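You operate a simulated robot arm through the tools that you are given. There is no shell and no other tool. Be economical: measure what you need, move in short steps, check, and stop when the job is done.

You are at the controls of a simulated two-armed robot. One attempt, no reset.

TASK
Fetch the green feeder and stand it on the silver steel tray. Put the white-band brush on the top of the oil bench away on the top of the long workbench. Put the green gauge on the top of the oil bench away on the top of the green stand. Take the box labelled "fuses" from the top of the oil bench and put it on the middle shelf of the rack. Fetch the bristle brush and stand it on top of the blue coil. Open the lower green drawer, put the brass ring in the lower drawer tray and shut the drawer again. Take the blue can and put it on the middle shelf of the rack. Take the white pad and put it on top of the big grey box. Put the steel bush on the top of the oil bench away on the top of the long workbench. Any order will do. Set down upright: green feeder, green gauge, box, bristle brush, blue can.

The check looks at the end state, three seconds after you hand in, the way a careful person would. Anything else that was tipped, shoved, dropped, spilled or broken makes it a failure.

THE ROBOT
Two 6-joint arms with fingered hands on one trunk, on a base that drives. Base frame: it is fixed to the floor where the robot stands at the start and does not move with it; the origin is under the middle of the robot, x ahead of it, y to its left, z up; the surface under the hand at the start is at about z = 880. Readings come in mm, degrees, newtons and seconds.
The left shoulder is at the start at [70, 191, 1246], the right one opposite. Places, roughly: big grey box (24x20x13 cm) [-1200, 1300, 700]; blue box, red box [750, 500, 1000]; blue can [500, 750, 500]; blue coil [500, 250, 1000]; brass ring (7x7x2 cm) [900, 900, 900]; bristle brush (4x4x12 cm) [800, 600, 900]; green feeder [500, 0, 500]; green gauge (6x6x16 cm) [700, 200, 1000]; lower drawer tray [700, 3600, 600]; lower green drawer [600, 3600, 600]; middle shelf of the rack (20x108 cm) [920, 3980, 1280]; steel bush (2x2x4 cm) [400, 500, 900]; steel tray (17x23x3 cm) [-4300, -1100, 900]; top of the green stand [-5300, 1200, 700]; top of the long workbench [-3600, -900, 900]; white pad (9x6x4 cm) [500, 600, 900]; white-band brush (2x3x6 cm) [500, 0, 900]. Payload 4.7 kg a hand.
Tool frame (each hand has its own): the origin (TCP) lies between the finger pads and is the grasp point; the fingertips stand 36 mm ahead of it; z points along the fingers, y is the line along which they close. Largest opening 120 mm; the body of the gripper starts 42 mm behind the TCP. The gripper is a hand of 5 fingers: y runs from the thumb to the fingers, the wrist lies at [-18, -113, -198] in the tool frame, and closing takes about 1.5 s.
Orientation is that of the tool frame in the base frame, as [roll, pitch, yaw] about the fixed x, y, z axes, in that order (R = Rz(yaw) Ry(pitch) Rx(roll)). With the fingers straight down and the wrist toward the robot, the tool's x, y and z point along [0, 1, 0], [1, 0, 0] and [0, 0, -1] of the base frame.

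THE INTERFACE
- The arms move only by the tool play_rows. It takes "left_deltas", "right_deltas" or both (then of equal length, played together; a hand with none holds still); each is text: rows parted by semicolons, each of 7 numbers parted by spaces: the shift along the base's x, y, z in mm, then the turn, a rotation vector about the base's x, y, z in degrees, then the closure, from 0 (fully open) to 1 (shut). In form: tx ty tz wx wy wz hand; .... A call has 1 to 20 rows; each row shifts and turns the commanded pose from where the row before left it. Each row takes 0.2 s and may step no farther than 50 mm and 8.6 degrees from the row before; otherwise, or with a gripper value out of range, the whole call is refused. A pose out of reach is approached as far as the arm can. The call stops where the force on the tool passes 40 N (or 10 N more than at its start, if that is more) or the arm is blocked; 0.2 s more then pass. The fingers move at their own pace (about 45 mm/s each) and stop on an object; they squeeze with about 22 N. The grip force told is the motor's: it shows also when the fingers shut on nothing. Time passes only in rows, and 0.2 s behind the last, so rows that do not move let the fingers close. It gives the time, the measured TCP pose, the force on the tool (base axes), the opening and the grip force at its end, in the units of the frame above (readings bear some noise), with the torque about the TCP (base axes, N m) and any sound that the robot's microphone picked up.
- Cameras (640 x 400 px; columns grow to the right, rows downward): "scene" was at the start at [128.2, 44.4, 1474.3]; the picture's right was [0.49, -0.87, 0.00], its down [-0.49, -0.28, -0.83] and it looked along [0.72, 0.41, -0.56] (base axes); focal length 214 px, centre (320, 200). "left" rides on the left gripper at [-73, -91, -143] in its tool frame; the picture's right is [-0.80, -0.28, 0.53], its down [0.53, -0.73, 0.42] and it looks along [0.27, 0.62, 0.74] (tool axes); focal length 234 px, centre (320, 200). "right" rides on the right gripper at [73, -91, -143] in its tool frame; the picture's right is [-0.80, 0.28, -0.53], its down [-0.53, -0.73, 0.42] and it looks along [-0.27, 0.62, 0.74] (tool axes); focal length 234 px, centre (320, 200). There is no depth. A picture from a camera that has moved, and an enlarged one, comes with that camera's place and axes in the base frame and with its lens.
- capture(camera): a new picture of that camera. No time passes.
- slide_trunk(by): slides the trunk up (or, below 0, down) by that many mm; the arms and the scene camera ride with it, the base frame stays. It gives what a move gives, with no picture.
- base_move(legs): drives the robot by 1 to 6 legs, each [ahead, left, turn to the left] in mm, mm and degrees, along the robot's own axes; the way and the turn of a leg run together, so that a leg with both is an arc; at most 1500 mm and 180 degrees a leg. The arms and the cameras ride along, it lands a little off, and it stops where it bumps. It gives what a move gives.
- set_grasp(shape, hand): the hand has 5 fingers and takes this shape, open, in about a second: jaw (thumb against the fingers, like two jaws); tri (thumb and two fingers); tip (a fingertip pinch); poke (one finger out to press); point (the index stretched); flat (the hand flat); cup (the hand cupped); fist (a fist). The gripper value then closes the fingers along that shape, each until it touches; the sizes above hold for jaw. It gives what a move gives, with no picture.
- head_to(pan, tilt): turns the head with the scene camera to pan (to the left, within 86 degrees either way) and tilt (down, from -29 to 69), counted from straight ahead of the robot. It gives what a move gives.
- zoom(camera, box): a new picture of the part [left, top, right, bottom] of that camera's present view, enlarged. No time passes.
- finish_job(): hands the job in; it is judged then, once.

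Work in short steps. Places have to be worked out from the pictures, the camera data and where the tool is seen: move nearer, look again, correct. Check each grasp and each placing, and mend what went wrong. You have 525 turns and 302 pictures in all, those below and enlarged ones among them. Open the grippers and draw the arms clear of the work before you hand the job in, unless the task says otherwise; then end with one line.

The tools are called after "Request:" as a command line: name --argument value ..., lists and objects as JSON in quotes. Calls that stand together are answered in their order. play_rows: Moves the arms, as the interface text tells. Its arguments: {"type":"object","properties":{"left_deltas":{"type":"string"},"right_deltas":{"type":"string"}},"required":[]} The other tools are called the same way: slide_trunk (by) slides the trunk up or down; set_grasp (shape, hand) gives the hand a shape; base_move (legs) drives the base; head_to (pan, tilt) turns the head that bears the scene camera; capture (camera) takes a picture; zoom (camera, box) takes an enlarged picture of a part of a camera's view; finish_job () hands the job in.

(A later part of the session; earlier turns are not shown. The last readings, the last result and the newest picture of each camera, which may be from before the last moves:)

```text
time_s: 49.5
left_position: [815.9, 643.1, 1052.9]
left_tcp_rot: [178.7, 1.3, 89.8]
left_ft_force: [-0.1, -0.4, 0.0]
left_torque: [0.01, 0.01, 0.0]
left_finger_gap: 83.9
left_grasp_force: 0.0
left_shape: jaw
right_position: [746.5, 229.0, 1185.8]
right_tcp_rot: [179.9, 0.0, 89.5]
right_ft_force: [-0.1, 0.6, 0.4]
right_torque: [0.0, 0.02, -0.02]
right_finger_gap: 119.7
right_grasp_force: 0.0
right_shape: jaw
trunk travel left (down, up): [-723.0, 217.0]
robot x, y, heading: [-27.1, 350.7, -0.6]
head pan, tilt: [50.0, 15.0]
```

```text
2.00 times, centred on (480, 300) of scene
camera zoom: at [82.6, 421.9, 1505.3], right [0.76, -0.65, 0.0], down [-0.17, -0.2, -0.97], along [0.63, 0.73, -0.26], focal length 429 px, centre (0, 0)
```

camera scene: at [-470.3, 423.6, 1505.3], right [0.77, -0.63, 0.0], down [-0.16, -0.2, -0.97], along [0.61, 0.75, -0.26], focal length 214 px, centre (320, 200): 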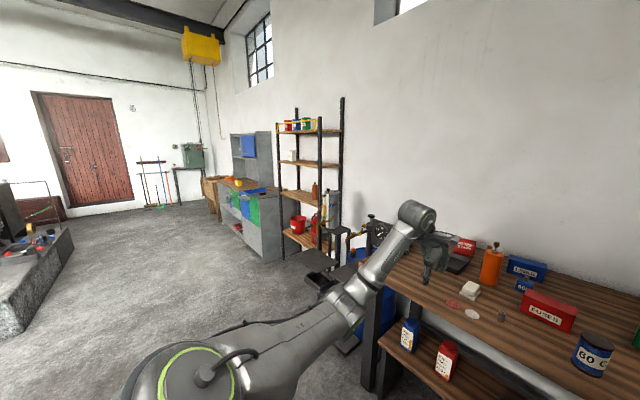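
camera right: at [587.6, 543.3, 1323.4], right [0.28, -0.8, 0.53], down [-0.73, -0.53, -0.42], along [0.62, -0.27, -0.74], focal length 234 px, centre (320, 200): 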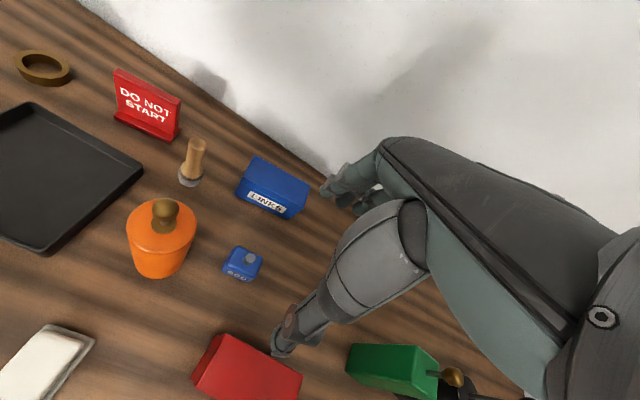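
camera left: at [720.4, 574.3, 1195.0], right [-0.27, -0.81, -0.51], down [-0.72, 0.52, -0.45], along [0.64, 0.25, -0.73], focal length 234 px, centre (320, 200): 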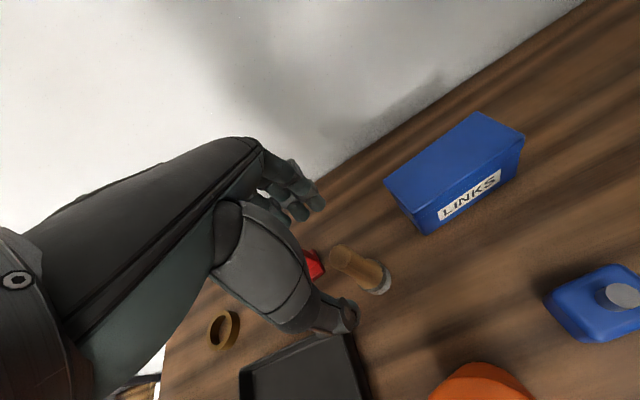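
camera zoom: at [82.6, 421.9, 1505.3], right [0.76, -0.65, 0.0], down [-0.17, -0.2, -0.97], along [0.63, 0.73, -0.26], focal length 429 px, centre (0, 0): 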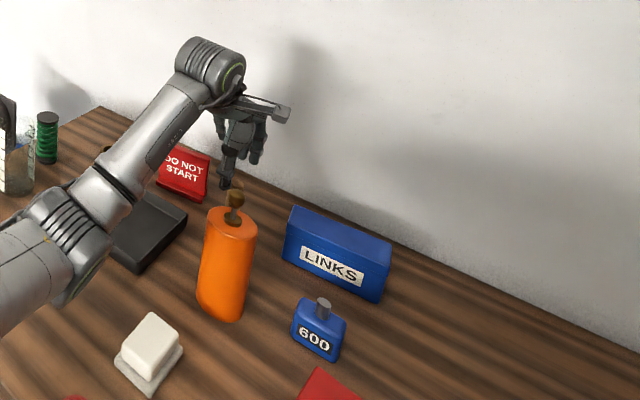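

Projection confirms the brush is under the TCP (about 4 mm toward −y). I descend to z≈985 and close.

Request:
play_rows --left_deltas "0 -3 -17 0 0 0 0.3;0 0 -17 0 0 0 0.3;0 0 -17 0 0 0 0.3;0 0 -17 0 0 0 0.3;0 0 0 0 0 0 0.3"

Request:
capture --camera "left"

```text
time_s: 50.7
left_position: [816.0, 642.4, 983.7]
left_tcp_rot: [178.5, 1.3, 89.9]
left_ft_force: [0.5, -0.2, 0.4]
left_torque: [0.01, -0.02, 0.01]
left_finger_gap: 84.1
left_grasp_force: 0.1
left_shape: jaw
right_position: [745.9, 228.2, 1186.4]
right_tcp_rot: [-179.9, 0.0, 89.5]
right_ft_force: [0.2, -0.2, -0.8]
right_torque: [0.02, 0.03, -0.02]
right_finger_gap: 119.7
right_grasp_force: 0.0
right_shape: jaw
trunk travel left (down, up): [-723.0, 217.0]
robot x, y, heading: [-27.5, 348.5, -0.5]
head pan, tilt: [50.0, 15.0]
```

```text
275 pictures are left
camera left: at [720.8, 571.9, 1127.4], right [-0.27, -0.81, -0.51], down [-0.72, 0.52, -0.45], along [0.64, 0.25, -0.73], focal length 234 px, centre (320, 200)
```

left: 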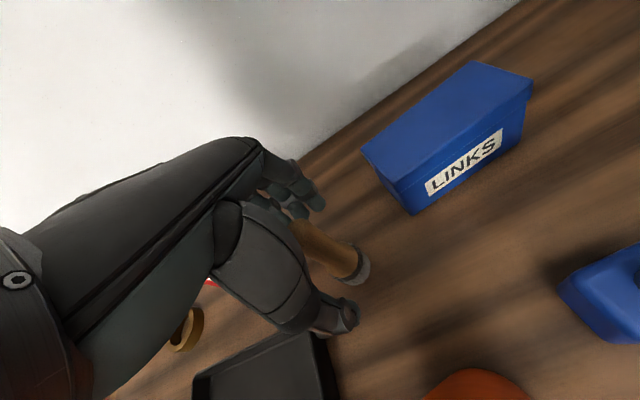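

The handle is between thumb and fingers. I close.

Request:
play_rows --left_deltas "0 0 0 0 0 0 0.6;0 0 0 0 0 0 0.8;0 0 0 0 0 0 1;0 0 0 0 0 0 1;0 0 0 0 0 0 1;0 0 0 0 0 0 1;0 0 0 0 0 0 1"

Request:
capture --camera "left"

```text
time_s: 52.3
left_position: [815.7, 641.1, 984.5]
left_tcp_rot: [178.5, 1.3, 89.8]
left_ft_force: [-0.5, 0.3, 0.3]
left_torque: [0.0, 0.0, -0.01]
left_finger_gap: 15.5
left_grasp_force: 22.2
left_shape: jaw
right_position: [746.8, 228.9, 1185.4]
right_tcp_rot: [-180.0, 0.0, 89.5]
right_ft_force: [-0.2, -0.8, 0.5]
right_torque: [0.01, -0.01, 0.03]
right_finger_gap: 119.8
right_grasp_force: 0.1
right_shape: jaw
trunk travel left (down, up): [-723.0, 217.0]
robot x, y, heading: [-27.9, 350.0, -0.6]
head pan, tilt: [50.0, 15.0]
```

```text
274 pictures are left
camera left: at [721.0, 572.1, 1127.2], right [-0.27, -0.81, -0.51], down [-0.72, 0.52, -0.45], along [0.64, 0.25, -0.73], focal length 234 px, centre (320, 200)
```

left: 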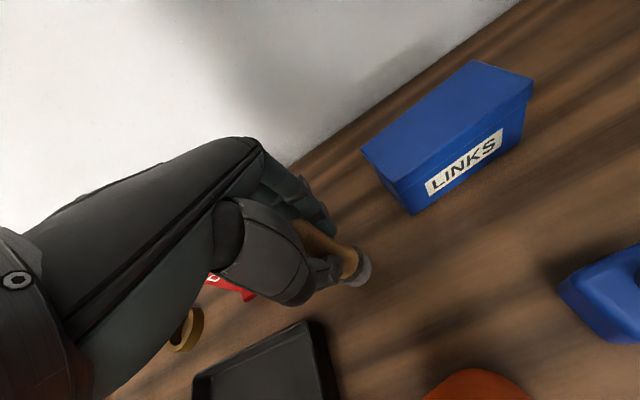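

Gripped (gap 15.5, 22 N). I lift 210 mm, well above the bottle.

Request:
play_rows --left_deltas "0 0 15 0 0 0 1;0 0 25 0 0 0 1;0 0 30 0 0 0 1;0 0 35 0 0 0 1;0 0 35 0 0 0 1;0 0 35 0 0 0 1;0 0 35 0 0 0 1;0 0 0 0 0 0 1"

Request:
capture --camera "left"

```text
time_s: 54.1
left_position: [816.7, 640.6, 1194.5]
left_tcp_rot: [178.8, 1.3, 89.9]
left_ft_force: [0.0, 0.2, -1.6]
left_torque: [-0.01, 0.05, 0.0]
left_finger_gap: 15.4
left_grasp_force: 21.8
left_shape: jaw
right_position: [747.2, 228.4, 1184.8]
right_tcp_rot: [-179.9, -0.1, 89.6]
right_ft_force: [0.1, 0.1, -0.6]
right_torque: [0.02, 0.01, 0.0]
right_finger_gap: 120.0
right_grasp_force: 0.1
right_shape: jaw
trunk travel left (down, up): [-723.0, 217.0]
robot x, y, heading: [-29.9, 351.1, -0.7]
head pan, tilt: [50.0, 15.0]
```

```text
273 pictures are left
camera left: at [722.0, 571.6, 1338.4], right [-0.27, -0.82, -0.51], down [-0.72, 0.52, -0.45], along [0.64, 0.25, -0.73], focal length 234 px, centre (320, 200)
```

left: 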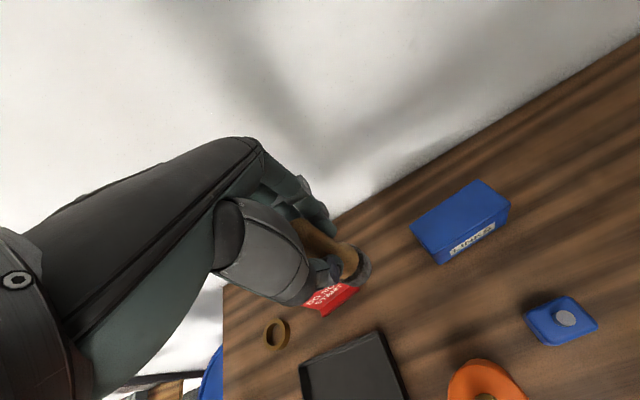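

Held well. I drive back first, then right, so the coil comes under the left hand's range.

Request:
base_move --legs '[[-330, 0, 0.5], [0, -300, 0]]'

Request:
head_to --pan 15 --tilt 35

Request:
capture --camera "left"

Request:
capture --camera "scene"

```text
time_s: 57.9
left_position: [488.6, 350.0, 1195.1]
left_tcp_rot: [178.8, 1.2, 90.3]
left_ft_force: [0.6, -0.3, -1.1]
left_torque: [0.03, 0.01, 0.02]
left_finger_gap: 15.4
left_grasp_force: 21.6
left_shape: jaw
right_position: [422.7, -61.3, 1185.2]
right_tcp_rot: [-180.0, 0.0, 90.0]
right_ft_force: [0.0, 0.9, -0.3]
right_torque: [-0.01, 0.03, -0.01]
right_finger_gap: 119.9
right_grasp_force: 0.0
right_shape: jaw
trunk travel left (down, up): [-723.0, 217.0]
robot x, y, heading: [-355.7, 53.0, -0.2]
head pan, tilt: [50.0, 15.0]
```

```text
time_s: 58.9
left_position: [489.0, 349.0, 1195.7]
left_tcp_rot: [178.7, 1.3, 90.3]
left_ft_force: [-0.1, 0.0, -0.7]
left_torque: [0.0, -0.03, 0.01]
left_finger_gap: 15.3
left_grasp_force: 21.8
left_shape: jaw
right_position: [423.1, -62.1, 1185.8]
right_tcp_rot: [179.9, 0.0, 89.9]
right_ft_force: [-0.2, -0.4, -1.6]
right_torque: [0.01, 0.01, -0.01]
right_finger_gap: 119.4
right_grasp_force: 0.1
right_shape: jaw
trunk travel left (down, up): [-723.0, 217.0]
robot x, y, heading: [-356.1, 53.7, -0.4]
head pan, tilt: [15.0, 35.0]
```

```text
272 pictures are left
camera left: at [395.3, 279.3, 1338.2], right [-0.26, -0.82, -0.51], down [-0.72, 0.52, -0.45], along [0.64, 0.25, -0.73], focal length 234 px, centre (320, 200)
```

left: 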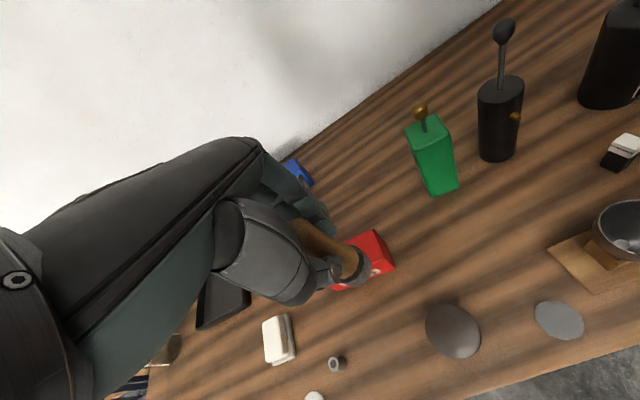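

```text
271 pictures are left
camera scene: at [-217.6, 77.0, 1473.3], right [0.26, -0.97, 0.0], down [-0.55, -0.15, -0.82], along [0.79, 0.21, -0.57], focal length 214 px, centre (320, 200)
```

scene: 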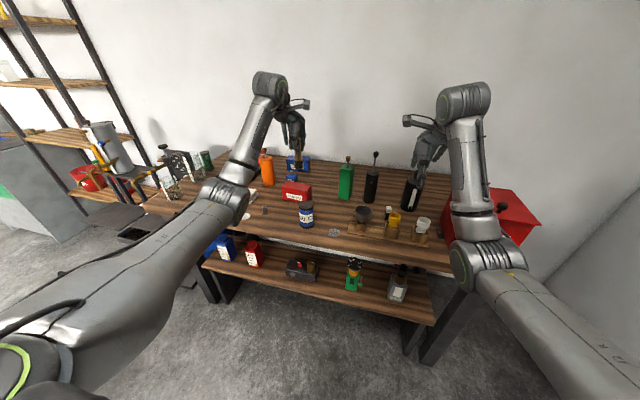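

The lower shelf shows well too. I zoom on the coil and the lower shelf for measurement.

Request:
zoom --camera "scene" --box '[256, 170, 356, 240]'

Request:
zoom --camera "scene" --box '[190, 225, 430, 325]'

Request:
zoom --camera "left" --box '[250, 200, 570, 400]'

```text
5.71 times, centred on (306, 205) of scene
camera zoom: at [-217.6, 77.0, 1473.3], right [0.26, -0.97, 0.0], down [-0.55, -0.15, -0.82], along [0.79, 0.21, -0.57], focal length 1226 px, centre (400, 171)
```

zoom: 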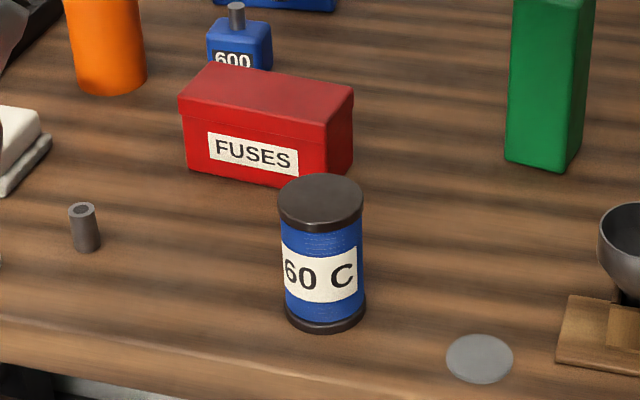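

```text
2.67 times, centred on (310, 275) of scene
camera zoom: at [-217.6, 77.0, 1473.3], right [0.26, -0.97, 0.0], down [-0.55, -0.15, -0.82], along [0.79, 0.21, -0.57], focal length 572 px, centre (347, 0)
```

zoom: 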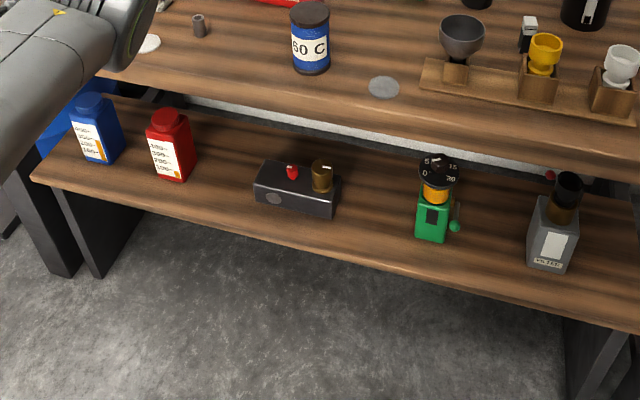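

```text
2.00 times, centred on (410, 300) of left
camera zoom: at [395.3, 279.3, 1338.2], right [-0.26, -0.82, -0.51], down [-0.72, 0.52, -0.45], along [0.64, 0.25, -0.73], focal length 468 px, centre (140, 0)
```

zoom: 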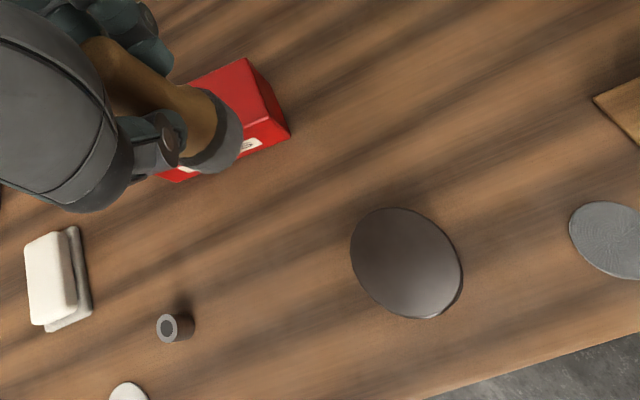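

Coil (a spool "60 C") centre ≈ (421, 302), top ≈ 975–990. I move the brush over it and lower to about 20 mm above.

Request:
play_rows --left_deltas "-23 -16 0 0 0 0 1;-23 -16 0 0 0 0 1;-22 -15.5 0 0 0 0 1;0 0 -30 0 0 0 1;0 0 -30 0 0 0 1;0 0 -20 0 0 0 1;0 0 0 0 0 0 1"

Request:
zoom --camera "scene" --box '[256, 150, 356, 240]'

Request:
zoom --camera "left" --box '[250, 180, 450, 330]'

```text
time_s: 60.5
left_position: [421.6, 302.6, 1113.2]
left_tcp_rot: [178.5, 1.3, 90.2]
left_ft_force: [-0.5, -0.2, -1.2]
left_torque: [0.01, -0.02, 0.0]
left_finger_gap: 15.8
left_grasp_force: 21.6
left_shape: jaw
right_position: [423.0, -62.7, 1185.5]
right_tcp_rot: [179.9, 0.0, 89.9]
right_ft_force: [-0.8, -0.6, -0.9]
right_torque: [-0.04, 0.03, -0.04]
right_finger_gap: 120.0
right_grasp_force: 0.1
right_shape: jaw
trunk travel left (down, up): [-723.0, 217.0]
robot x, y, heading: [-351.5, 54.4, -0.1]
head pan, tilt: [15.0, 35.0]
```

```text
4.44 times, centred on (306, 195) of scene
camera zoom: at [-217.6, 76.7, 1473.3], right [0.26, -0.97, 0.0], down [-0.55, -0.15, -0.82], along [0.79, 0.21, -0.57], focal length 953 px, centre (382, 222)
```

zoom: 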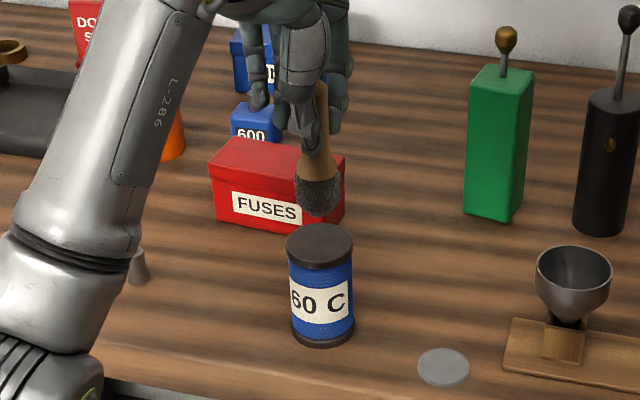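

```text
2.67 times, centred on (350, 255) of left
camera zoom: at [326.5, 232.2, 1257.1], right [-0.26, -0.82, -0.51], down [-0.72, 0.52, -0.45], along [0.64, 0.25, -0.73], focal length 624 px, centre (240, 53)
```

zoom: 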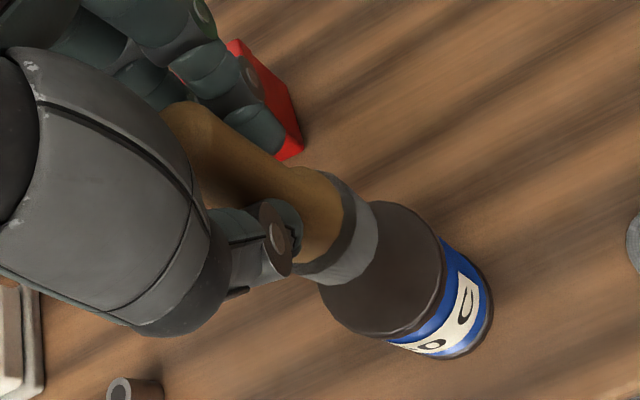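

Alignment is good (shift −3 mm in x). I lower slowly watching the force.

Request:
play_rows --left_deltas "-3 -1 -6 0 0 0 1;0 0 -6 0 0 0 1;0 0 -4 0 0 0 1;0 0 -3 0 0 0 1;0 0 0 0 0 0 1"

Request:
play_rows --left_deltas "0 0 -3 0 0 0 1;0 0 -3 0 0 0 1;0 0 0 0 0 0 1"

Request:
zoom --camera "scene" --box '[276, 160, 336, 240]'

```text
time_s: 61.7
left_position: [418.0, 300.5, 1095.4]
left_tcp_rot: [178.8, 1.4, 90.2]
left_ft_force: [0.0, 0.8, -1.2]
left_torque: [-0.04, 0.0, 0.03]
left_finger_gap: 15.5
left_grasp_force: 21.8
left_shape: jaw
right_position: [422.2, -64.0, 1186.0]
right_tcp_rot: [180.0, 0.0, 89.9]
right_ft_force: [0.7, 0.2, -0.4]
right_torque: [-0.03, 0.01, -0.01]
right_finger_gap: 120.0
right_grasp_force: 0.1
right_shape: jaw
trunk travel left (down, up): [-723.0, 217.0]
robot x, y, heading: [-354.2, 52.6, -0.1]
head pan, tilt: [15.0, 35.0]
```

```text
time_s: 62.5
left_position: [417.5, 301.2, 1089.4]
left_tcp_rot: [178.6, 1.4, 90.4]
left_ft_force: [-0.3, -0.1, 0.2]
left_torque: [-0.02, 0.02, 0.01]
left_finger_gap: 15.9
left_grasp_force: 21.6
left_shape: jaw
right_position: [421.8, -63.4, 1186.2]
right_tcp_rot: [-180.0, 0.0, 89.8]
right_ft_force: [-0.3, -1.0, 0.6]
right_torque: [-0.02, 0.0, -0.02]
right_finger_gap: 119.8
right_grasp_force: 0.2
right_shape: jaw
trunk travel left (down, up): [-723.0, 217.0]
robot x, y, heading: [-352.9, 49.4, 0.1]
head pan, tilt: [15.0, 35.0]
```

```text
5.00 times, centred on (306, 200) of scene
camera zoom: at [-217.7, 76.6, 1473.3], right [0.26, -0.97, 0.0], down [-0.55, -0.15, -0.82], along [0.79, 0.21, -0.57], focal length 1072 px, centre (390, 200)
```

zoom: 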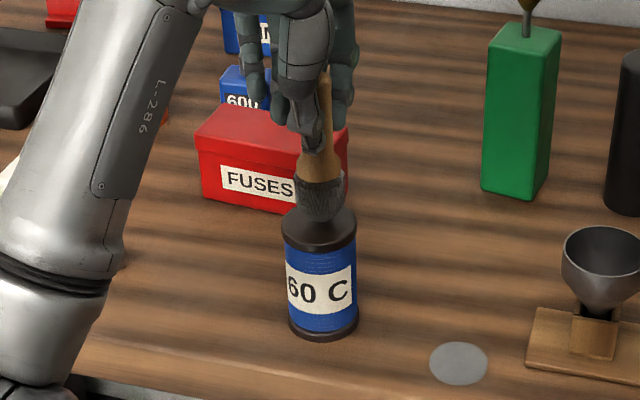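

Request:
play_rows --left_deltas "0 0 -2 0 0 0 1;0 0 -2 0 0 0 1;0 0 0 0 0 0 1"

Request:
play_rows --left_deltas "0 0 -2 0 0 0 1;0 0 -2 0 0 0 1;0 0 0 0 0 0 1"

Request:
zoom --camera "scene" --box '[286, 170, 326, 230]'

```text
time_s: 63.3
left_position: [418.0, 301.7, 1087.3]
left_tcp_rot: [178.6, 1.3, 90.2]
left_ft_force: [0.1, 0.0, -1.7]
left_torque: [0.03, -0.01, -0.03]
left_finger_gap: 15.3
left_grasp_force: 21.5
left_shape: jaw
right_position: [422.4, -62.5, 1185.3]
right_tcp_rot: [180.0, 0.0, 89.8]
right_ft_force: [0.3, -0.3, -0.4]
right_torque: [0.03, 0.02, 0.01]
right_finger_gap: 119.6
right_grasp_force: 0.0
right_shape: jaw
trunk travel left (down, up): [-723.0, 217.0]
robot x, y, heading: [-351.6, 56.3, -0.5]
head pan, tilt: [15.0, 35.0]
```

```text
time_s: 64.1
left_position: [419.4, 299.1, 1084.8]
left_tcp_rot: [178.5, 1.2, 90.2]
left_ft_force: [-0.6, -0.3, 5.6]
left_torque: [0.01, -0.01, 0.02]
left_finger_gap: 15.8
left_grasp_force: 21.9
left_shape: jaw
right_position: [421.2, -63.6, 1186.7]
right_tcp_rot: [179.8, 0.1, 89.9]
right_ft_force: [0.7, 0.9, 0.3]
right_torque: [0.02, 0.0, 0.01]
right_finger_gap: 119.8
right_grasp_force: 0.0
right_shape: jaw
trunk travel left (down, up): [-723.0, 217.0]
robot x, y, heading: [-356.7, 52.0, -0.1]
head pan, tilt: [15.0, 35.0]
```

```text
6.67 times, centred on (306, 200) of scene
camera zoom: at [-218.6, 76.3, 1473.5], right [0.26, -0.97, 0.0], down [-0.55, -0.15, -0.82], along [0.79, 0.21, -0.57], focal length 1430 px, centre (413, 200)
```

zoom: 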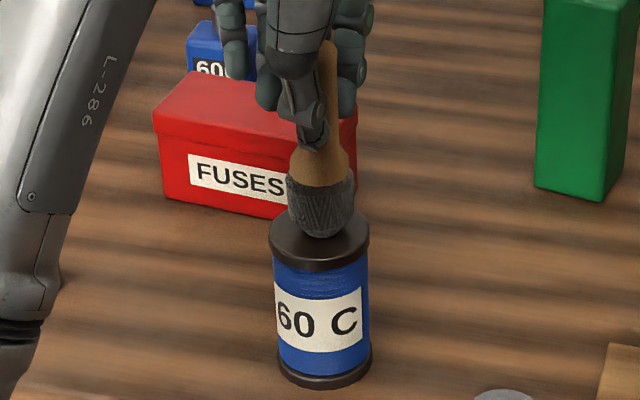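

Contact at 5.6 N, brush standing centrally on the coil. I open the hand.

Request:
play_rows --left_deltas "0 0 0 0 0 0 0.85;0 0 0 0 0 0 0.7;0 0 0 0 0 0 0.5;0 0 0 0 0 0 0.4;0 0 0 0 0 0 0.3;0 0 0 0 0 0 0.2;0 0 0 0 0 0 0.2;0 0 0 0 0 0 0.2"

Request:
zoom --camera "scene" --box '[276, 160, 336, 230]'

Request:
zoom --camera "left" --box '[250, 180, 450, 330]'

```text
time_s: 65.9
left_position: [419.1, 299.5, 1082.6]
left_tcp_rot: [178.6, 1.3, 90.2]
left_ft_force: [-0.2, -0.1, 0.3]
left_torque: [-0.01, 0.0, -0.02]
left_finger_gap: 96.0
left_grasp_force: 0.1
left_shape: jaw
right_position: [422.0, -63.2, 1186.0]
right_tcp_rot: [180.0, 0.1, 90.0]
right_ft_force: [0.1, 0.4, 0.1]
right_torque: [0.0, -0.01, 0.0]
right_finger_gap: 119.5
right_grasp_force: 0.1
right_shape: jaw
trunk travel left (down, up): [-723.0, 217.0]
robot x, y, heading: [-351.6, 50.7, -0.0]
head pan, tilt: [15.0, 35.0]
```

```text
5.71 times, centred on (306, 195) of scene
camera zoom: at [-217.8, 76.5, 1473.3], right [0.26, -0.97, 0.0], down [-0.55, -0.15, -0.82], along [0.79, 0.21, -0.57], focal length 1226 px, centre (400, 229)
```

zoom: 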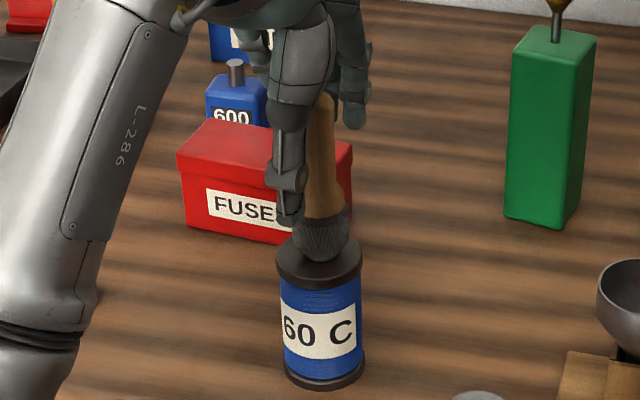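

```text
2.67 times, centred on (350, 255) of left
camera zoom: at [325.0, 230.3, 1225.5], right [-0.26, -0.82, -0.51], down [-0.72, 0.52, -0.45], along [0.64, 0.25, -0.73], focal length 624 px, centre (240, 53)
```

zoom: 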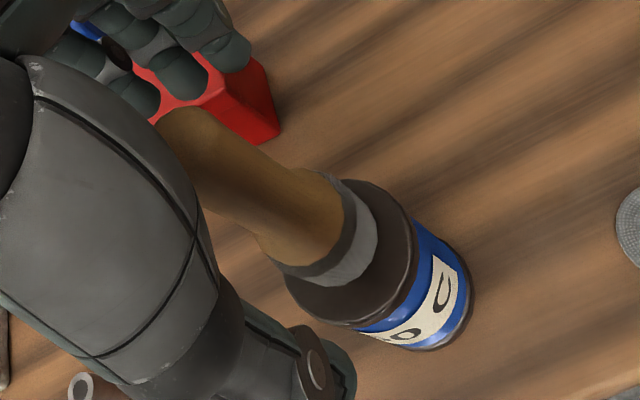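

It stands. I raise the hand straight up and verify.

Request:
play_rows --left_deltas "0 0 15 0 0 0 0.2;0 0 20 0 0 0 0.2;0 0 25 0 0 0 0.2;0 0 25 0 0 0 0.2;0 0 25 0 0 0 0.2;0 0 25 0 0 0 0.2"

Request:
capture --camera "scene"

Request:
capture --camera "right"

```text
time_s: 67.3
left_position: [418.0, 300.8, 1218.3]
left_tcp_rot: [178.4, 1.5, 90.2]
left_ft_force: [-0.3, 0.5, -0.3]
left_torque: [-0.03, -0.01, 0.01]
left_finger_gap: 95.7
left_grasp_force: 0.1
left_shape: jaw
right_position: [421.6, -63.4, 1186.2]
right_tcp_rot: [179.9, 0.0, 89.9]
right_ft_force: [0.0, -0.1, 0.4]
right_torque: [0.01, -0.01, -0.02]
right_finger_gap: 119.6
right_grasp_force: 0.1
right_shape: jaw
trunk travel left (down, up): [-723.0, 217.0]
robot x, y, heading: [-353.8, 55.3, 0.0]
head pan, tilt: [15.0, 35.0]
```

```text
261 pictures are left
camera scene: at [-218.3, 76.3, 1473.3], right [0.26, -0.97, 0.0], down [-0.55, -0.15, -0.82], along [0.79, 0.21, -0.57], focal length 214 px, centre (320, 200)
```

scene: 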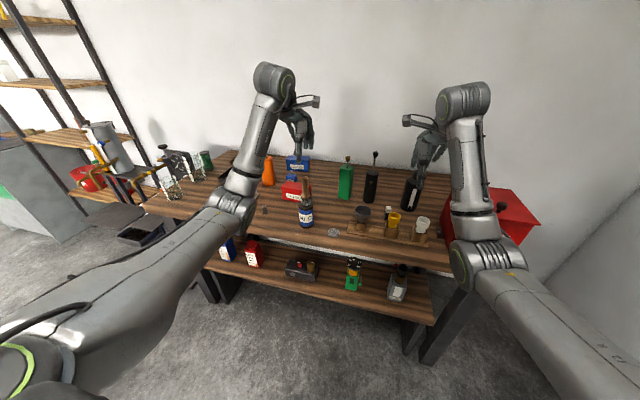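

```text
260 pictures are left
camera right: at [330.9, 10.1, 1328.8], right [0.28, -0.8, 0.53], down [-0.73, -0.53, -0.43], along [0.62, -0.27, -0.74], focal length 234 px, centre (320, 200)
```

right: 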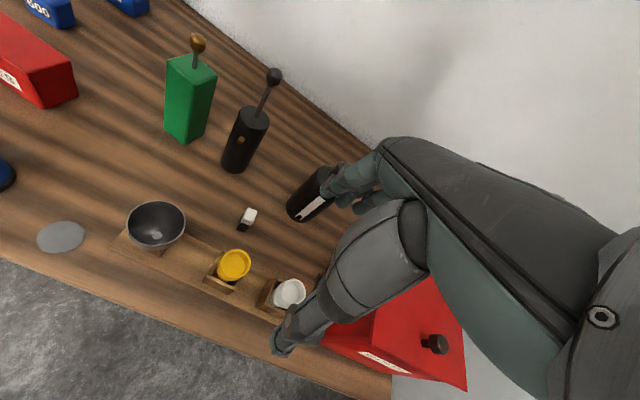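

Brush stands on the coil. Next: fuses box, measured x 561–628, y 344–472, top 944; the left hand will grip it across x. I drive so that the left hand is above its centre (595, 408).

Request:
base_move --legs '[[177, 107, 0]]'

Request:
capture --camera "left"

```text
time_s: 68.9
left_position: [594.3, 408.3, 1218.2]
left_tcp_rot: [178.5, 1.4, 90.1]
left_ft_force: [0.5, -0.1, 0.2]
left_torque: [-0.05, 0.02, -0.02]
left_finger_gap: 95.6
left_grasp_force: 0.0
left_shape: jaw
right_position: [597.7, 44.7, 1186.5]
right_tcp_rot: [180.0, 0.1, 89.9]
right_ft_force: [-0.8, 0.8, -0.6]
right_torque: [-0.03, -0.04, 0.02]
right_finger_gap: 119.8
right_grasp_force: 0.1
right_shape: jaw
trunk travel left (down, up): [-723.0, 217.0]
robot x, y, heading: [-179.5, 160.8, -0.2]
head pan, tilt: [15.0, 35.0]
```

```text
259 pictures are left
camera left: at [500.4, 337.8, 1360.8], right [-0.26, -0.82, -0.51], down [-0.72, 0.52, -0.46], along [0.64, 0.25, -0.73], focal length 234 px, centre (320, 200)
```

left: 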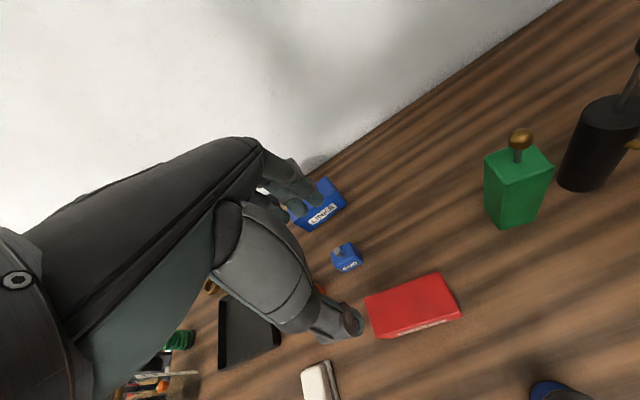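

Left camera suggests the box centre nearer (582, 397). I open fully, go halfway down, and re-measure.

Request:
play_rows --left_deltas "-5 -5 -30 1 1 0 0;-4 -4 -30 0.5 0.4 0 0;0 0 -30 0 0 0 0;0 0 -30 0 0 0 0;0 0 -20 0 0 0 0;0 0 0 0 0 0 0"

Request:
capture --camera "left"

Request:
zoom --camera "scene" --box '[240, 100, 440, 260]'

```text
time_s: 70.3
left_position: [585.3, 408.8, 1081.0]
left_tcp_rot: [180.0, 0.3, 89.8]
left_ft_force: [0.0, 0.6, -0.4]
left_torque: [-0.01, -0.01, -0.01]
left_finger_gap: 119.4
left_grasp_force: 0.1
left_shape: jaw
left hand out of reach, approached as far as the arm can: row 5
right_position: [599.0, 43.8, 1186.0]
right_tcp_rot: [179.9, 0.1, 90.0]
right_ft_force: [-0.5, 0.4, -0.7]
right_torque: [0.01, 0.03, -0.02]
right_finger_gap: 119.6
right_grasp_force: 0.1
right_shape: jaw
trunk travel left (down, up): [-723.0, 217.0]
robot x, y, heading: [-177.2, 162.0, -0.1]
head pan, tilt: [15.0, 35.0]
```

```text
258 pictures are left
camera left: at [494.6, 336.1, 1225.0], right [-0.28, -0.81, -0.52], down [-0.73, 0.53, -0.43], along [0.62, 0.26, -0.74], focal length 234 px, centre (320, 200)
```

left: 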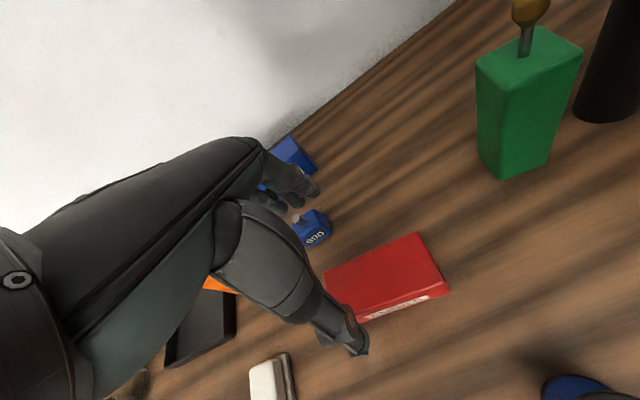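

```text
2.50 times, centred on (340, 180) of scene
camera zoom: at [-41.2, 184.5, 1473.3], right [0.26, -0.97, 0.0], down [-0.55, -0.15, -0.82], along [0.79, 0.21, -0.57], focal length 536 px, centre (270, 250)
```

zoom: 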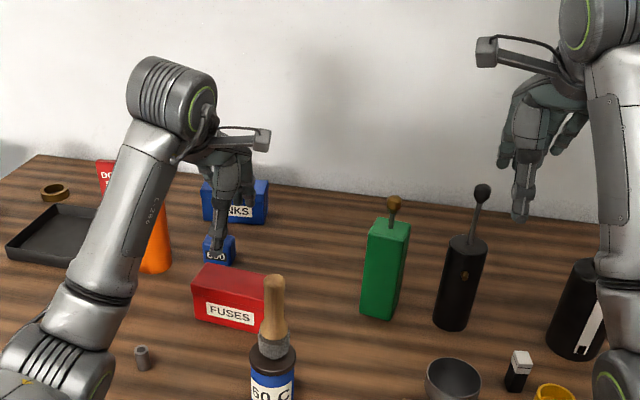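

The arm is at an inner limit here; I back the robot 90 mm and extend the hand instead, so the pose is more outstretched.

Request:
base_move --legs '[[-90, 0, 0]]'

Request:
play_rows --left_deltas "30 -3 0 0 0 0 0;30 -3 0 0 0 0 0;30 -3 0 0 0 0 0;0 0 -20 0 0 0 0;0 0 -20 0 0 0 0;0 0 0 0 0 0 0"

Request:
capture --camera "left"

```text
time_s: 71.4
left_position: [497.3, 408.1, 1080.9]
left_tcp_rot: [180.0, 0.3, 89.7]
left_ft_force: [0.5, 0.2, 0.2]
left_torque: [0.0, -0.02, -0.02]
left_finger_gap: 119.6
left_grasp_force: 0.1
left_shape: jaw
right_position: [509.9, 44.4, 1185.3]
right_tcp_rot: [180.0, 0.0, 89.8]
right_ft_force: [-0.7, 0.5, -0.2]
right_torque: [0.01, -0.02, -0.01]
right_finger_gap: 119.3
right_grasp_force: 0.1
right_shape: jaw
trunk travel left (down, up): [-723.0, 217.0]
robot x, y, heading: [-267.2, 160.9, -0.4]
head pan, tilt: [15.0, 35.0]
```

```text
time_s: 72.8
left_position: [584.7, 422.9, 1047.6]
left_tcp_rot: [-179.9, 0.8, 89.5]
left_ft_force: [0.4, 0.4, -0.9]
left_torque: [0.01, 0.02, 0.0]
left_finger_gap: 119.5
left_grasp_force: 0.1
left_shape: jaw
left hand out of reach, approached as far as the arm can: row 2, 3, 4, 5
right_position: [509.6, 45.0, 1186.0]
right_tcp_rot: [-180.0, 0.1, 89.9]
right_ft_force: [-0.2, 0.8, -0.2]
right_torque: [0.01, -0.02, 0.04]
right_finger_gap: 119.7
right_grasp_force: 0.0
right_shape: jaw
trunk travel left (down, up): [-723.0, 217.0]
robot x, y, heading: [-266.9, 159.0, -0.3]
head pan, tilt: [15.0, 35.0]
```

```text
256 pictures are left
camera left: at [493.3, 352.2, 1192.8], right [-0.29, -0.81, -0.51], down [-0.73, 0.53, -0.43], along [0.62, 0.25, -0.74], focal length 234 px, centre (320, 200)
```

left: 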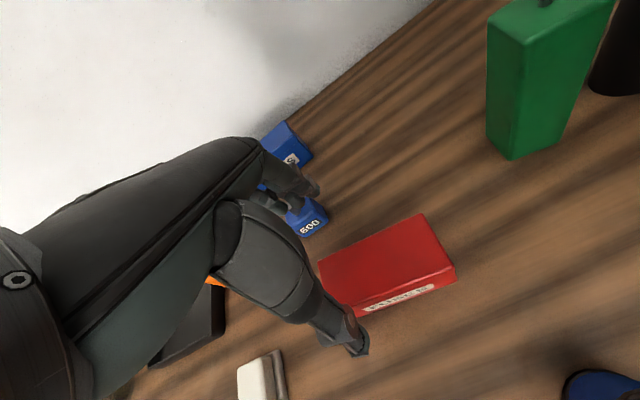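

The inward bearing is limited; I need the target more to the hand's own side. I raise the hand, shift it left, then move the base right 100 mm.

Request:
play_rows --left_deltas "0 10 35 0 0 0 0;0 20 35 0 0 0 0;0 25 30 0 0 0 0;0 25 0 0 0 0 0;0 0 0 0 0 0 0"

Request:
base_move --legs '[[40, -105, 0]]'

```text
time_s: 74.0
left_position: [584.8, 500.9, 1148.5]
left_tcp_rot: [-179.9, 0.3, 89.8]
left_ft_force: [-0.1, 0.1, 0.2]
left_torque: [0.01, -0.01, 0.01]
left_finger_gap: 119.9
left_grasp_force: 0.1
left_shape: jaw
right_position: [509.6, 44.3, 1185.8]
right_tcp_rot: [180.0, 0.0, 89.9]
right_ft_force: [-0.8, 0.5, -0.6]
right_torque: [0.02, 0.01, 0.01]
right_finger_gap: 119.7
right_grasp_force: 0.1
right_shape: jaw
trunk travel left (down, up): [-723.0, 217.0]
robot x, y, heading: [-266.2, 160.8, -0.2]
head pan, tilt: [15.0, 35.0]
```

```text
time_s: 75.2
left_position: [624.5, 399.6, 1148.6]
left_tcp_rot: [180.0, 0.3, 90.0]
left_ft_force: [0.0, -0.6, -0.6]
left_torque: [0.0, 0.0, 0.01]
left_finger_gap: 119.9
left_grasp_force: 0.0
left_shape: jaw
right_position: [549.4, -57.4, 1185.8]
right_tcp_rot: [179.9, -0.1, 90.0]
right_ft_force: [0.3, 0.0, -0.2]
right_torque: [0.0, -0.01, 0.01]
right_finger_gap: 119.7
right_grasp_force: 0.1
right_shape: jaw
trunk travel left (down, up): [-723.0, 217.0]
robot x, y, heading: [-226.8, 53.5, -0.0]
head pan, tilt: [15.0, 35.0]
```

Request:
play_rows --left_deltas "-20 1 -25 0 0 0 0;-20 0 -30 0 0 0 0;0 0 -30 0 0 0 0;0 0 -30 0 0 0 0;0 0 -25 0 0 0 0;0 0 0 0 0 0 0"

Request:
capture --camera "left"

```text
time_s: 76.6
left_position: [584.8, 402.7, 1007.0]
left_tcp_rot: [-180.0, 0.2, 90.0]
left_ft_force: [-1.0, -0.4, -0.5]
left_torque: [-0.01, -0.04, -0.01]
left_finger_gap: 119.8
left_grasp_force: 0.0
left_shape: jaw
right_position: [549.6, -57.9, 1186.3]
right_tcp_rot: [179.9, 0.0, 90.0]
right_ft_force: [0.8, 0.3, 0.2]
right_torque: [0.03, -0.03, 0.02]
right_finger_gap: 119.8
right_grasp_force: 0.1
right_shape: jaw
trunk travel left (down, up): [-723.0, 217.0]
robot x, y, heading: [-228.3, 57.5, 0.0]
head pan, tilt: [15.0, 35.0]
```

```text
255 pictures are left
camera left: at [492.8, 330.0, 1151.5], right [-0.28, -0.81, -0.52], down [-0.73, 0.53, -0.43], along [0.62, 0.26, -0.74], focal length 234 px, centre (320, 200)
```

left: 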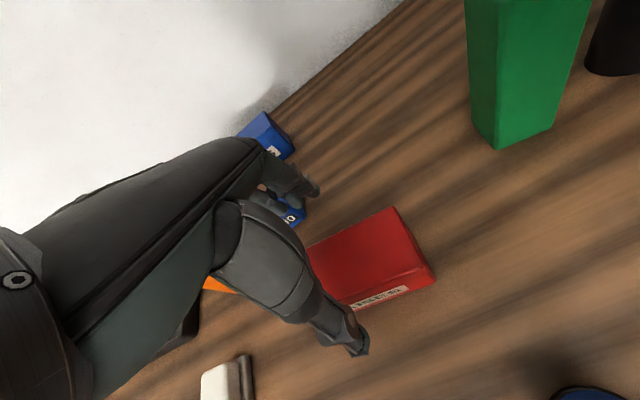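

Hand is centred on the box. A small −4° turn, then down to 935 and close.

Request:
play_rows --left_deltas "0 -2 -20 0 0 -4 0;0 -2 -20 0 0 0 0;0 0 -17 0 0 0 0;0 0 -15 0 0 0 0;0 0 0 0 0 0 0"

Request:
play_rows --left_deltas "0 0 0 0 0 0 0.4;0 0 0 0 0 0 0.7;0 0 0 0 0 0 1;0 0 0 0 0 0 1;0 0 0 0 0 0 1;0 0 0 0 0 0 1"

Request:
capture --camera "left"

```text
time_s: 77.8
left_position: [553.6, 381.4, 951.4]
left_tcp_rot: [179.7, 0.6, 86.6]
left_ft_force: [3.8, 0.1, 4.9]
left_torque: [-0.07, -0.26, 0.07]
left_finger_gap: 120.1
left_grasp_force: 0.0
left_shape: jaw
left hand out of reach, approached as far as the arm can: row 1, 2, 3, 4
right_position: [549.1, -57.6, 1187.0]
right_tcp_rot: [179.9, 0.0, 90.0]
right_ft_force: [-0.7, 0.3, 0.9]
right_torque: [0.0, -0.02, 0.01]
right_finger_gap: 119.6
right_grasp_force: 0.1
right_shape: jaw
trunk travel left (down, up): [-723.0, 217.0]
robot x, y, heading: [-226.4, 56.6, 0.0]
head pan, tilt: [15.0, 35.0]
```

```text
time_s: 79.2
left_position: [552.3, 381.5, 950.1]
left_tcp_rot: [-180.0, 0.6, 86.6]
left_ft_force: [-0.8, 0.0, -0.6]
left_torque: [0.04, -0.04, -0.12]
left_finger_gap: 55.6
left_grasp_force: 21.7
left_shape: jaw
right_position: [550.2, -58.9, 1184.4]
right_tcp_rot: [179.8, -0.1, 90.0]
right_ft_force: [0.1, 0.5, -0.1]
right_torque: [0.0, 0.02, -0.01]
right_finger_gap: 119.7
right_grasp_force: 0.1
right_shape: jaw
trunk travel left (down, up): [-723.0, 217.0]
robot x, y, heading: [-227.5, 55.8, 0.0]
head pan, tilt: [15.0, 35.0]
```

```text
254 pictures are left
camera left: at [457.7, 315.7, 1094.1], right [-0.33, -0.79, -0.52], down [-0.7, 0.57, -0.43], along [0.63, 0.22, -0.74], focal length 234 px, centre (320, 200)
```

left: 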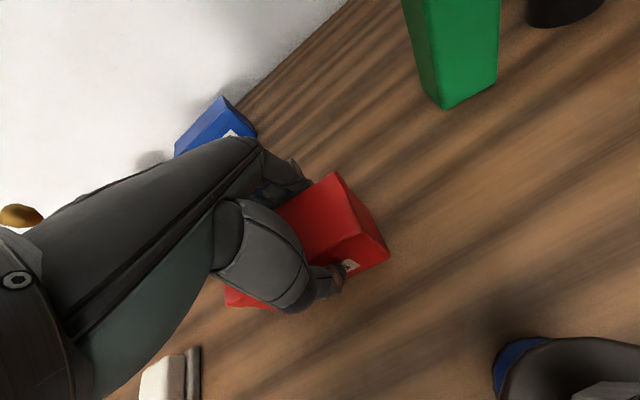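

The yaw cost reach and the hand drifted, but the box is firmly gripped (55.6 mm). I lift it straight up.

Request:
play_rows --left_deltas "0 0 20 0 0 0 1;0 0 30 0 0 0 1;0 0 35 0 0 0 1;0 0 35 0 0 0 1;0 0 35 0 0 0 1;0 0 35 0 0 0 1;0 0 35 0 0 0 1;0 0 0 0 0 0 1"

Request:
capture --camera "left"

Request:
capture --camera "scene"

```text
time_s: 81.0
left_position: [554.1, 380.7, 1176.4]
left_tcp_rot: [-179.9, 0.3, 86.0]
left_ft_force: [0.9, 0.4, -5.3]
left_torque: [-0.09, 0.1, -0.01]
left_finger_gap: 54.7
left_grasp_force: 22.3
left_shape: jaw
right_position: [550.0, -57.0, 1185.3]
right_tcp_rot: [180.0, -0.1, 90.0]
right_ft_force: [0.1, 0.3, -0.7]
right_torque: [-0.05, 0.02, -0.01]
right_finger_gap: 119.6
right_grasp_force: 0.2
right_shape: jaw
trunk travel left (down, up): [-723.0, 217.0]
robot x, y, heading: [-228.5, 55.8, -0.0]
head pan, tilt: [15.0, 35.0]
```

```text
253 pictures are left
camera left: at [459.2, 315.1, 1321.3], right [-0.34, -0.79, -0.52], down [-0.69, 0.58, -0.43], along [0.64, 0.22, -0.74], focal length 234 px, centre (320, 200)
```

left: 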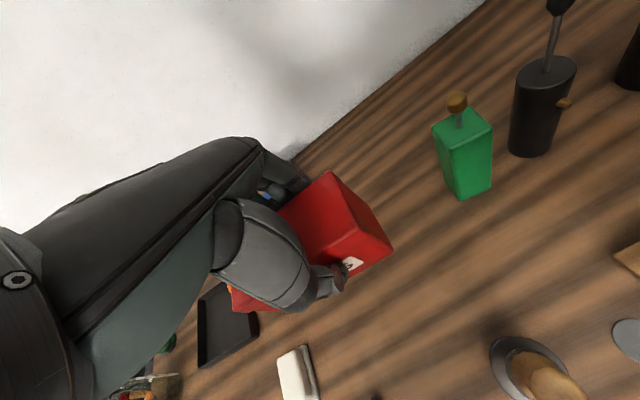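

```text
252 pictures are left
camera scene: at [-89.4, 81.3, 1473.1], right [0.26, -0.97, 0.0], down [-0.56, -0.15, -0.82], along [0.79, 0.21, -0.57], focal length 214 px, centre (320, 200)
```

scene: 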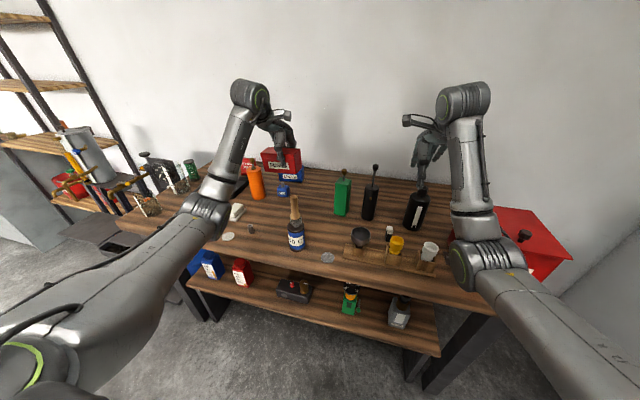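

The box is held level, everything else stands. I back off to x≈−600 and strafe left toward the rack/cabinet to look.

Request:
base_move --legs '[[-400, 0, 0], [0, 1500, 0], [0, 1500, 0], [0, 500, 0]]'

Request:
head_to --pan 0 --tilt 22

Request:
capture --camera "scene"

```text
time_s: 100.2
left_position: [155.8, 3904.9, 1178.1]
left_tcp_rot: [-179.9, 0.3, 86.0]
left_ft_force: [-0.1, -0.2, -6.0]
left_torque: [-0.1, 0.03, 0.01]
left_finger_gap: 54.9
left_grasp_force: 21.9
left_shape: jaw
right_position: [152.9, 3467.4, 1184.7]
right_tcp_rot: [-179.9, 0.0, 90.2]
right_ft_force: [0.7, 0.4, -0.2]
right_torque: [0.01, 0.01, 0.01]
right_finger_gap: 119.9
right_grasp_force: 0.0
right_shape: jaw
trunk travel left (down, up): [-723.0, 217.0]
robot x, y, heading: [-628.5, 3576.6, 0.1]
head pan, tilt: [15.0, 35.0]
```

```text
time_s: 101.0
left_position: [155.9, 3905.2, 1177.5]
left_tcp_rot: [180.0, 0.3, 86.0]
left_ft_force: [0.2, -0.7, -5.3]
left_torque: [-0.13, 0.05, -0.01]
left_finger_gap: 54.9
left_grasp_force: 22.3
left_shape: jaw
right_position: [152.5, 3466.9, 1185.5]
right_tcp_rot: [180.0, -0.1, 90.2]
right_ft_force: [-0.3, 0.5, -0.4]
right_torque: [-0.02, 0.02, -0.02]
right_finger_gap: 119.7
right_grasp_force: 0.1
right_shape: jaw
trunk travel left (down, up): [-723.0, 217.0]
robot x, y, heading: [-623.6, 3581.1, 0.2]
head pan, tilt: [0.0, 22.0]
```

```text
251 pictures are left
camera scene: at [-479.9, 3581.1, 1493.8], right [0.0, -1.0, 0.0], down [-0.38, 0.0, -0.93], along [0.93, 0.0, -0.38], focal length 214 px, centre (320, 200)
```

scene: 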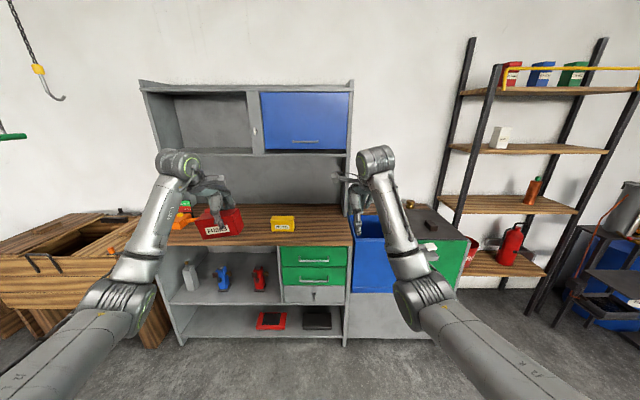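

The cabinet with the green drawers has a hutch above it at y≈4000; I zoom on it to identify the "middle shelf of the rack".

Request:
zoom --camera "scene" --box '[130, 70, 370, 240]'

Request:
zoom --camera "scene" --box '[150, 230, 370, 350]'

Request:
zoom --camera "scene" --box '[420, 30, 640, 300]'

```text
2.35 times, centred on (250, 155) of scene
camera zoom: at [-479.9, 3581.1, 1493.8], right [0.0, -1.0, 0.0], down [-0.38, 0.0, -0.93], along [0.93, 0.0, -0.38], focal length 505 px, centre (485, 306)
```

zoom: 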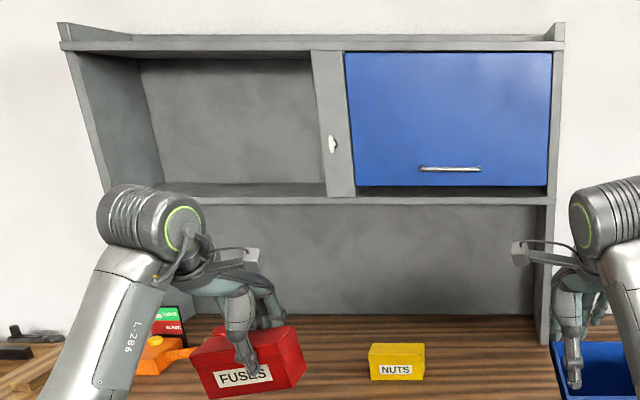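

```text
2.91 times, centred on (260, 290) of scene
camera zoom: at [-479.9, 3581.1, 1493.8], right [0.0, -1.0, 0.0], down [-0.38, 0.0, -0.93], along [0.93, 0.0, -0.38], focal length 624 px, centre (494, -62)
```

zoom: 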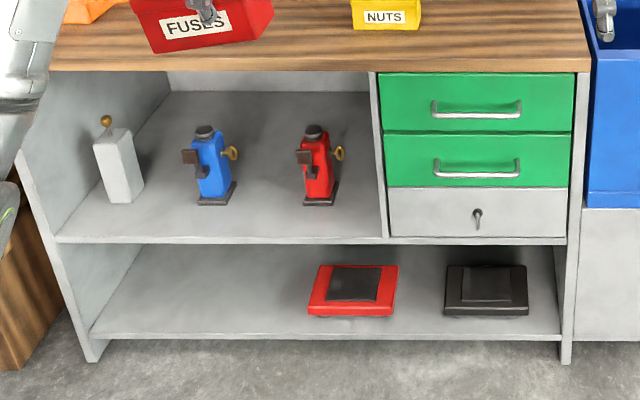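

```text
1.48 times, centred on (530, 165) of scene
camera zoom: at [-479.9, 3581.1, 1493.8], right [0.0, -1.0, 0.0], down [-0.38, 0.0, -0.93], along [0.93, 0.0, -0.38], focal length 318 px, centre (9, 252)
```

zoom: 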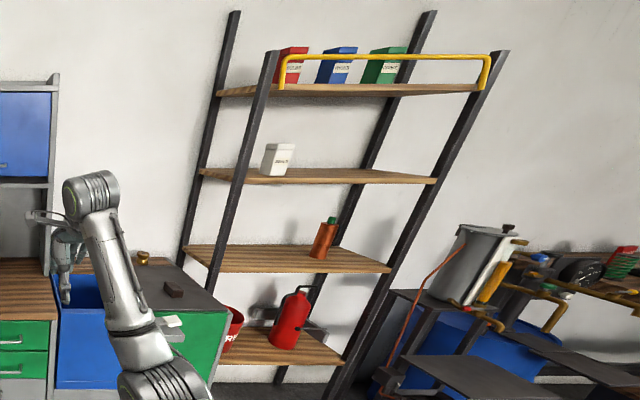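

The hint (920, 3980, 1280) fits the grey hutch shelf exactly (not the ladder rack at y≈2250), so the open left cubby of the hutch's shelf is the target: y 4000–4540, front x≈820, clear height ≈350. I raise the trunk and retract the right hand a bit.

Request:
slide_trunk --by 210

Request:
play_rows --right_deltas "-25 0 0 0 0 0 0;-25 0 0 0 0 0 0;-25 0 0 0 0 0 0;-25 0 0 0 0 0 0"

```text
time_s: 103.2
left_position: [156.4, 3904.8, 1387.1]
left_tcp_rot: [-179.9, 0.3, 86.1]
left_ft_force: [0.4, 0.2, -5.3]
left_torque: [-0.09, 0.07, -0.02]
left_finger_gap: 55.3
left_grasp_force: 22.4
left_shape: jaw
right_position: [153.1, 3467.2, 1395.4]
right_tcp_rot: [180.0, 0.1, 90.2]
right_ft_force: [-1.7, -0.4, 0.2]
right_torque: [-0.02, 0.02, -0.01]
right_finger_gap: 119.9
right_grasp_force: 0.0
right_shape: jaw
trunk travel left (down, up): [-933.0, 7.0]
robot x, y, heading: [-621.8, 3579.9, 0.3]
head pan, tilt: [0.0, 22.0]
```

```text
time_s: 104.2
left_position: [155.8, 3905.2, 1387.8]
left_tcp_rot: [-179.8, 0.3, 86.1]
left_ft_force: [0.1, 0.3, -5.2]
left_torque: [-0.1, 0.07, -0.03]
left_finger_gap: 54.7
left_grasp_force: 21.8
left_shape: jaw
right_position: [143.8, 3472.8, 1373.5]
right_tcp_rot: [179.9, 0.0, 90.2]
right_ft_force: [-0.5, 0.9, -0.4]
right_torque: [0.0, 0.03, 0.02]
right_finger_gap: 119.8
right_grasp_force: 0.1
right_shape: jaw
right hand out of reach, approached as far as the arm can: row 1, 2, 3, 4
trunk travel left (down, up): [-933.0, 7.0]
robot x, y, heading: [-624.2, 3580.5, 0.1]
head pan, tilt: [0.0, 22.0]
```

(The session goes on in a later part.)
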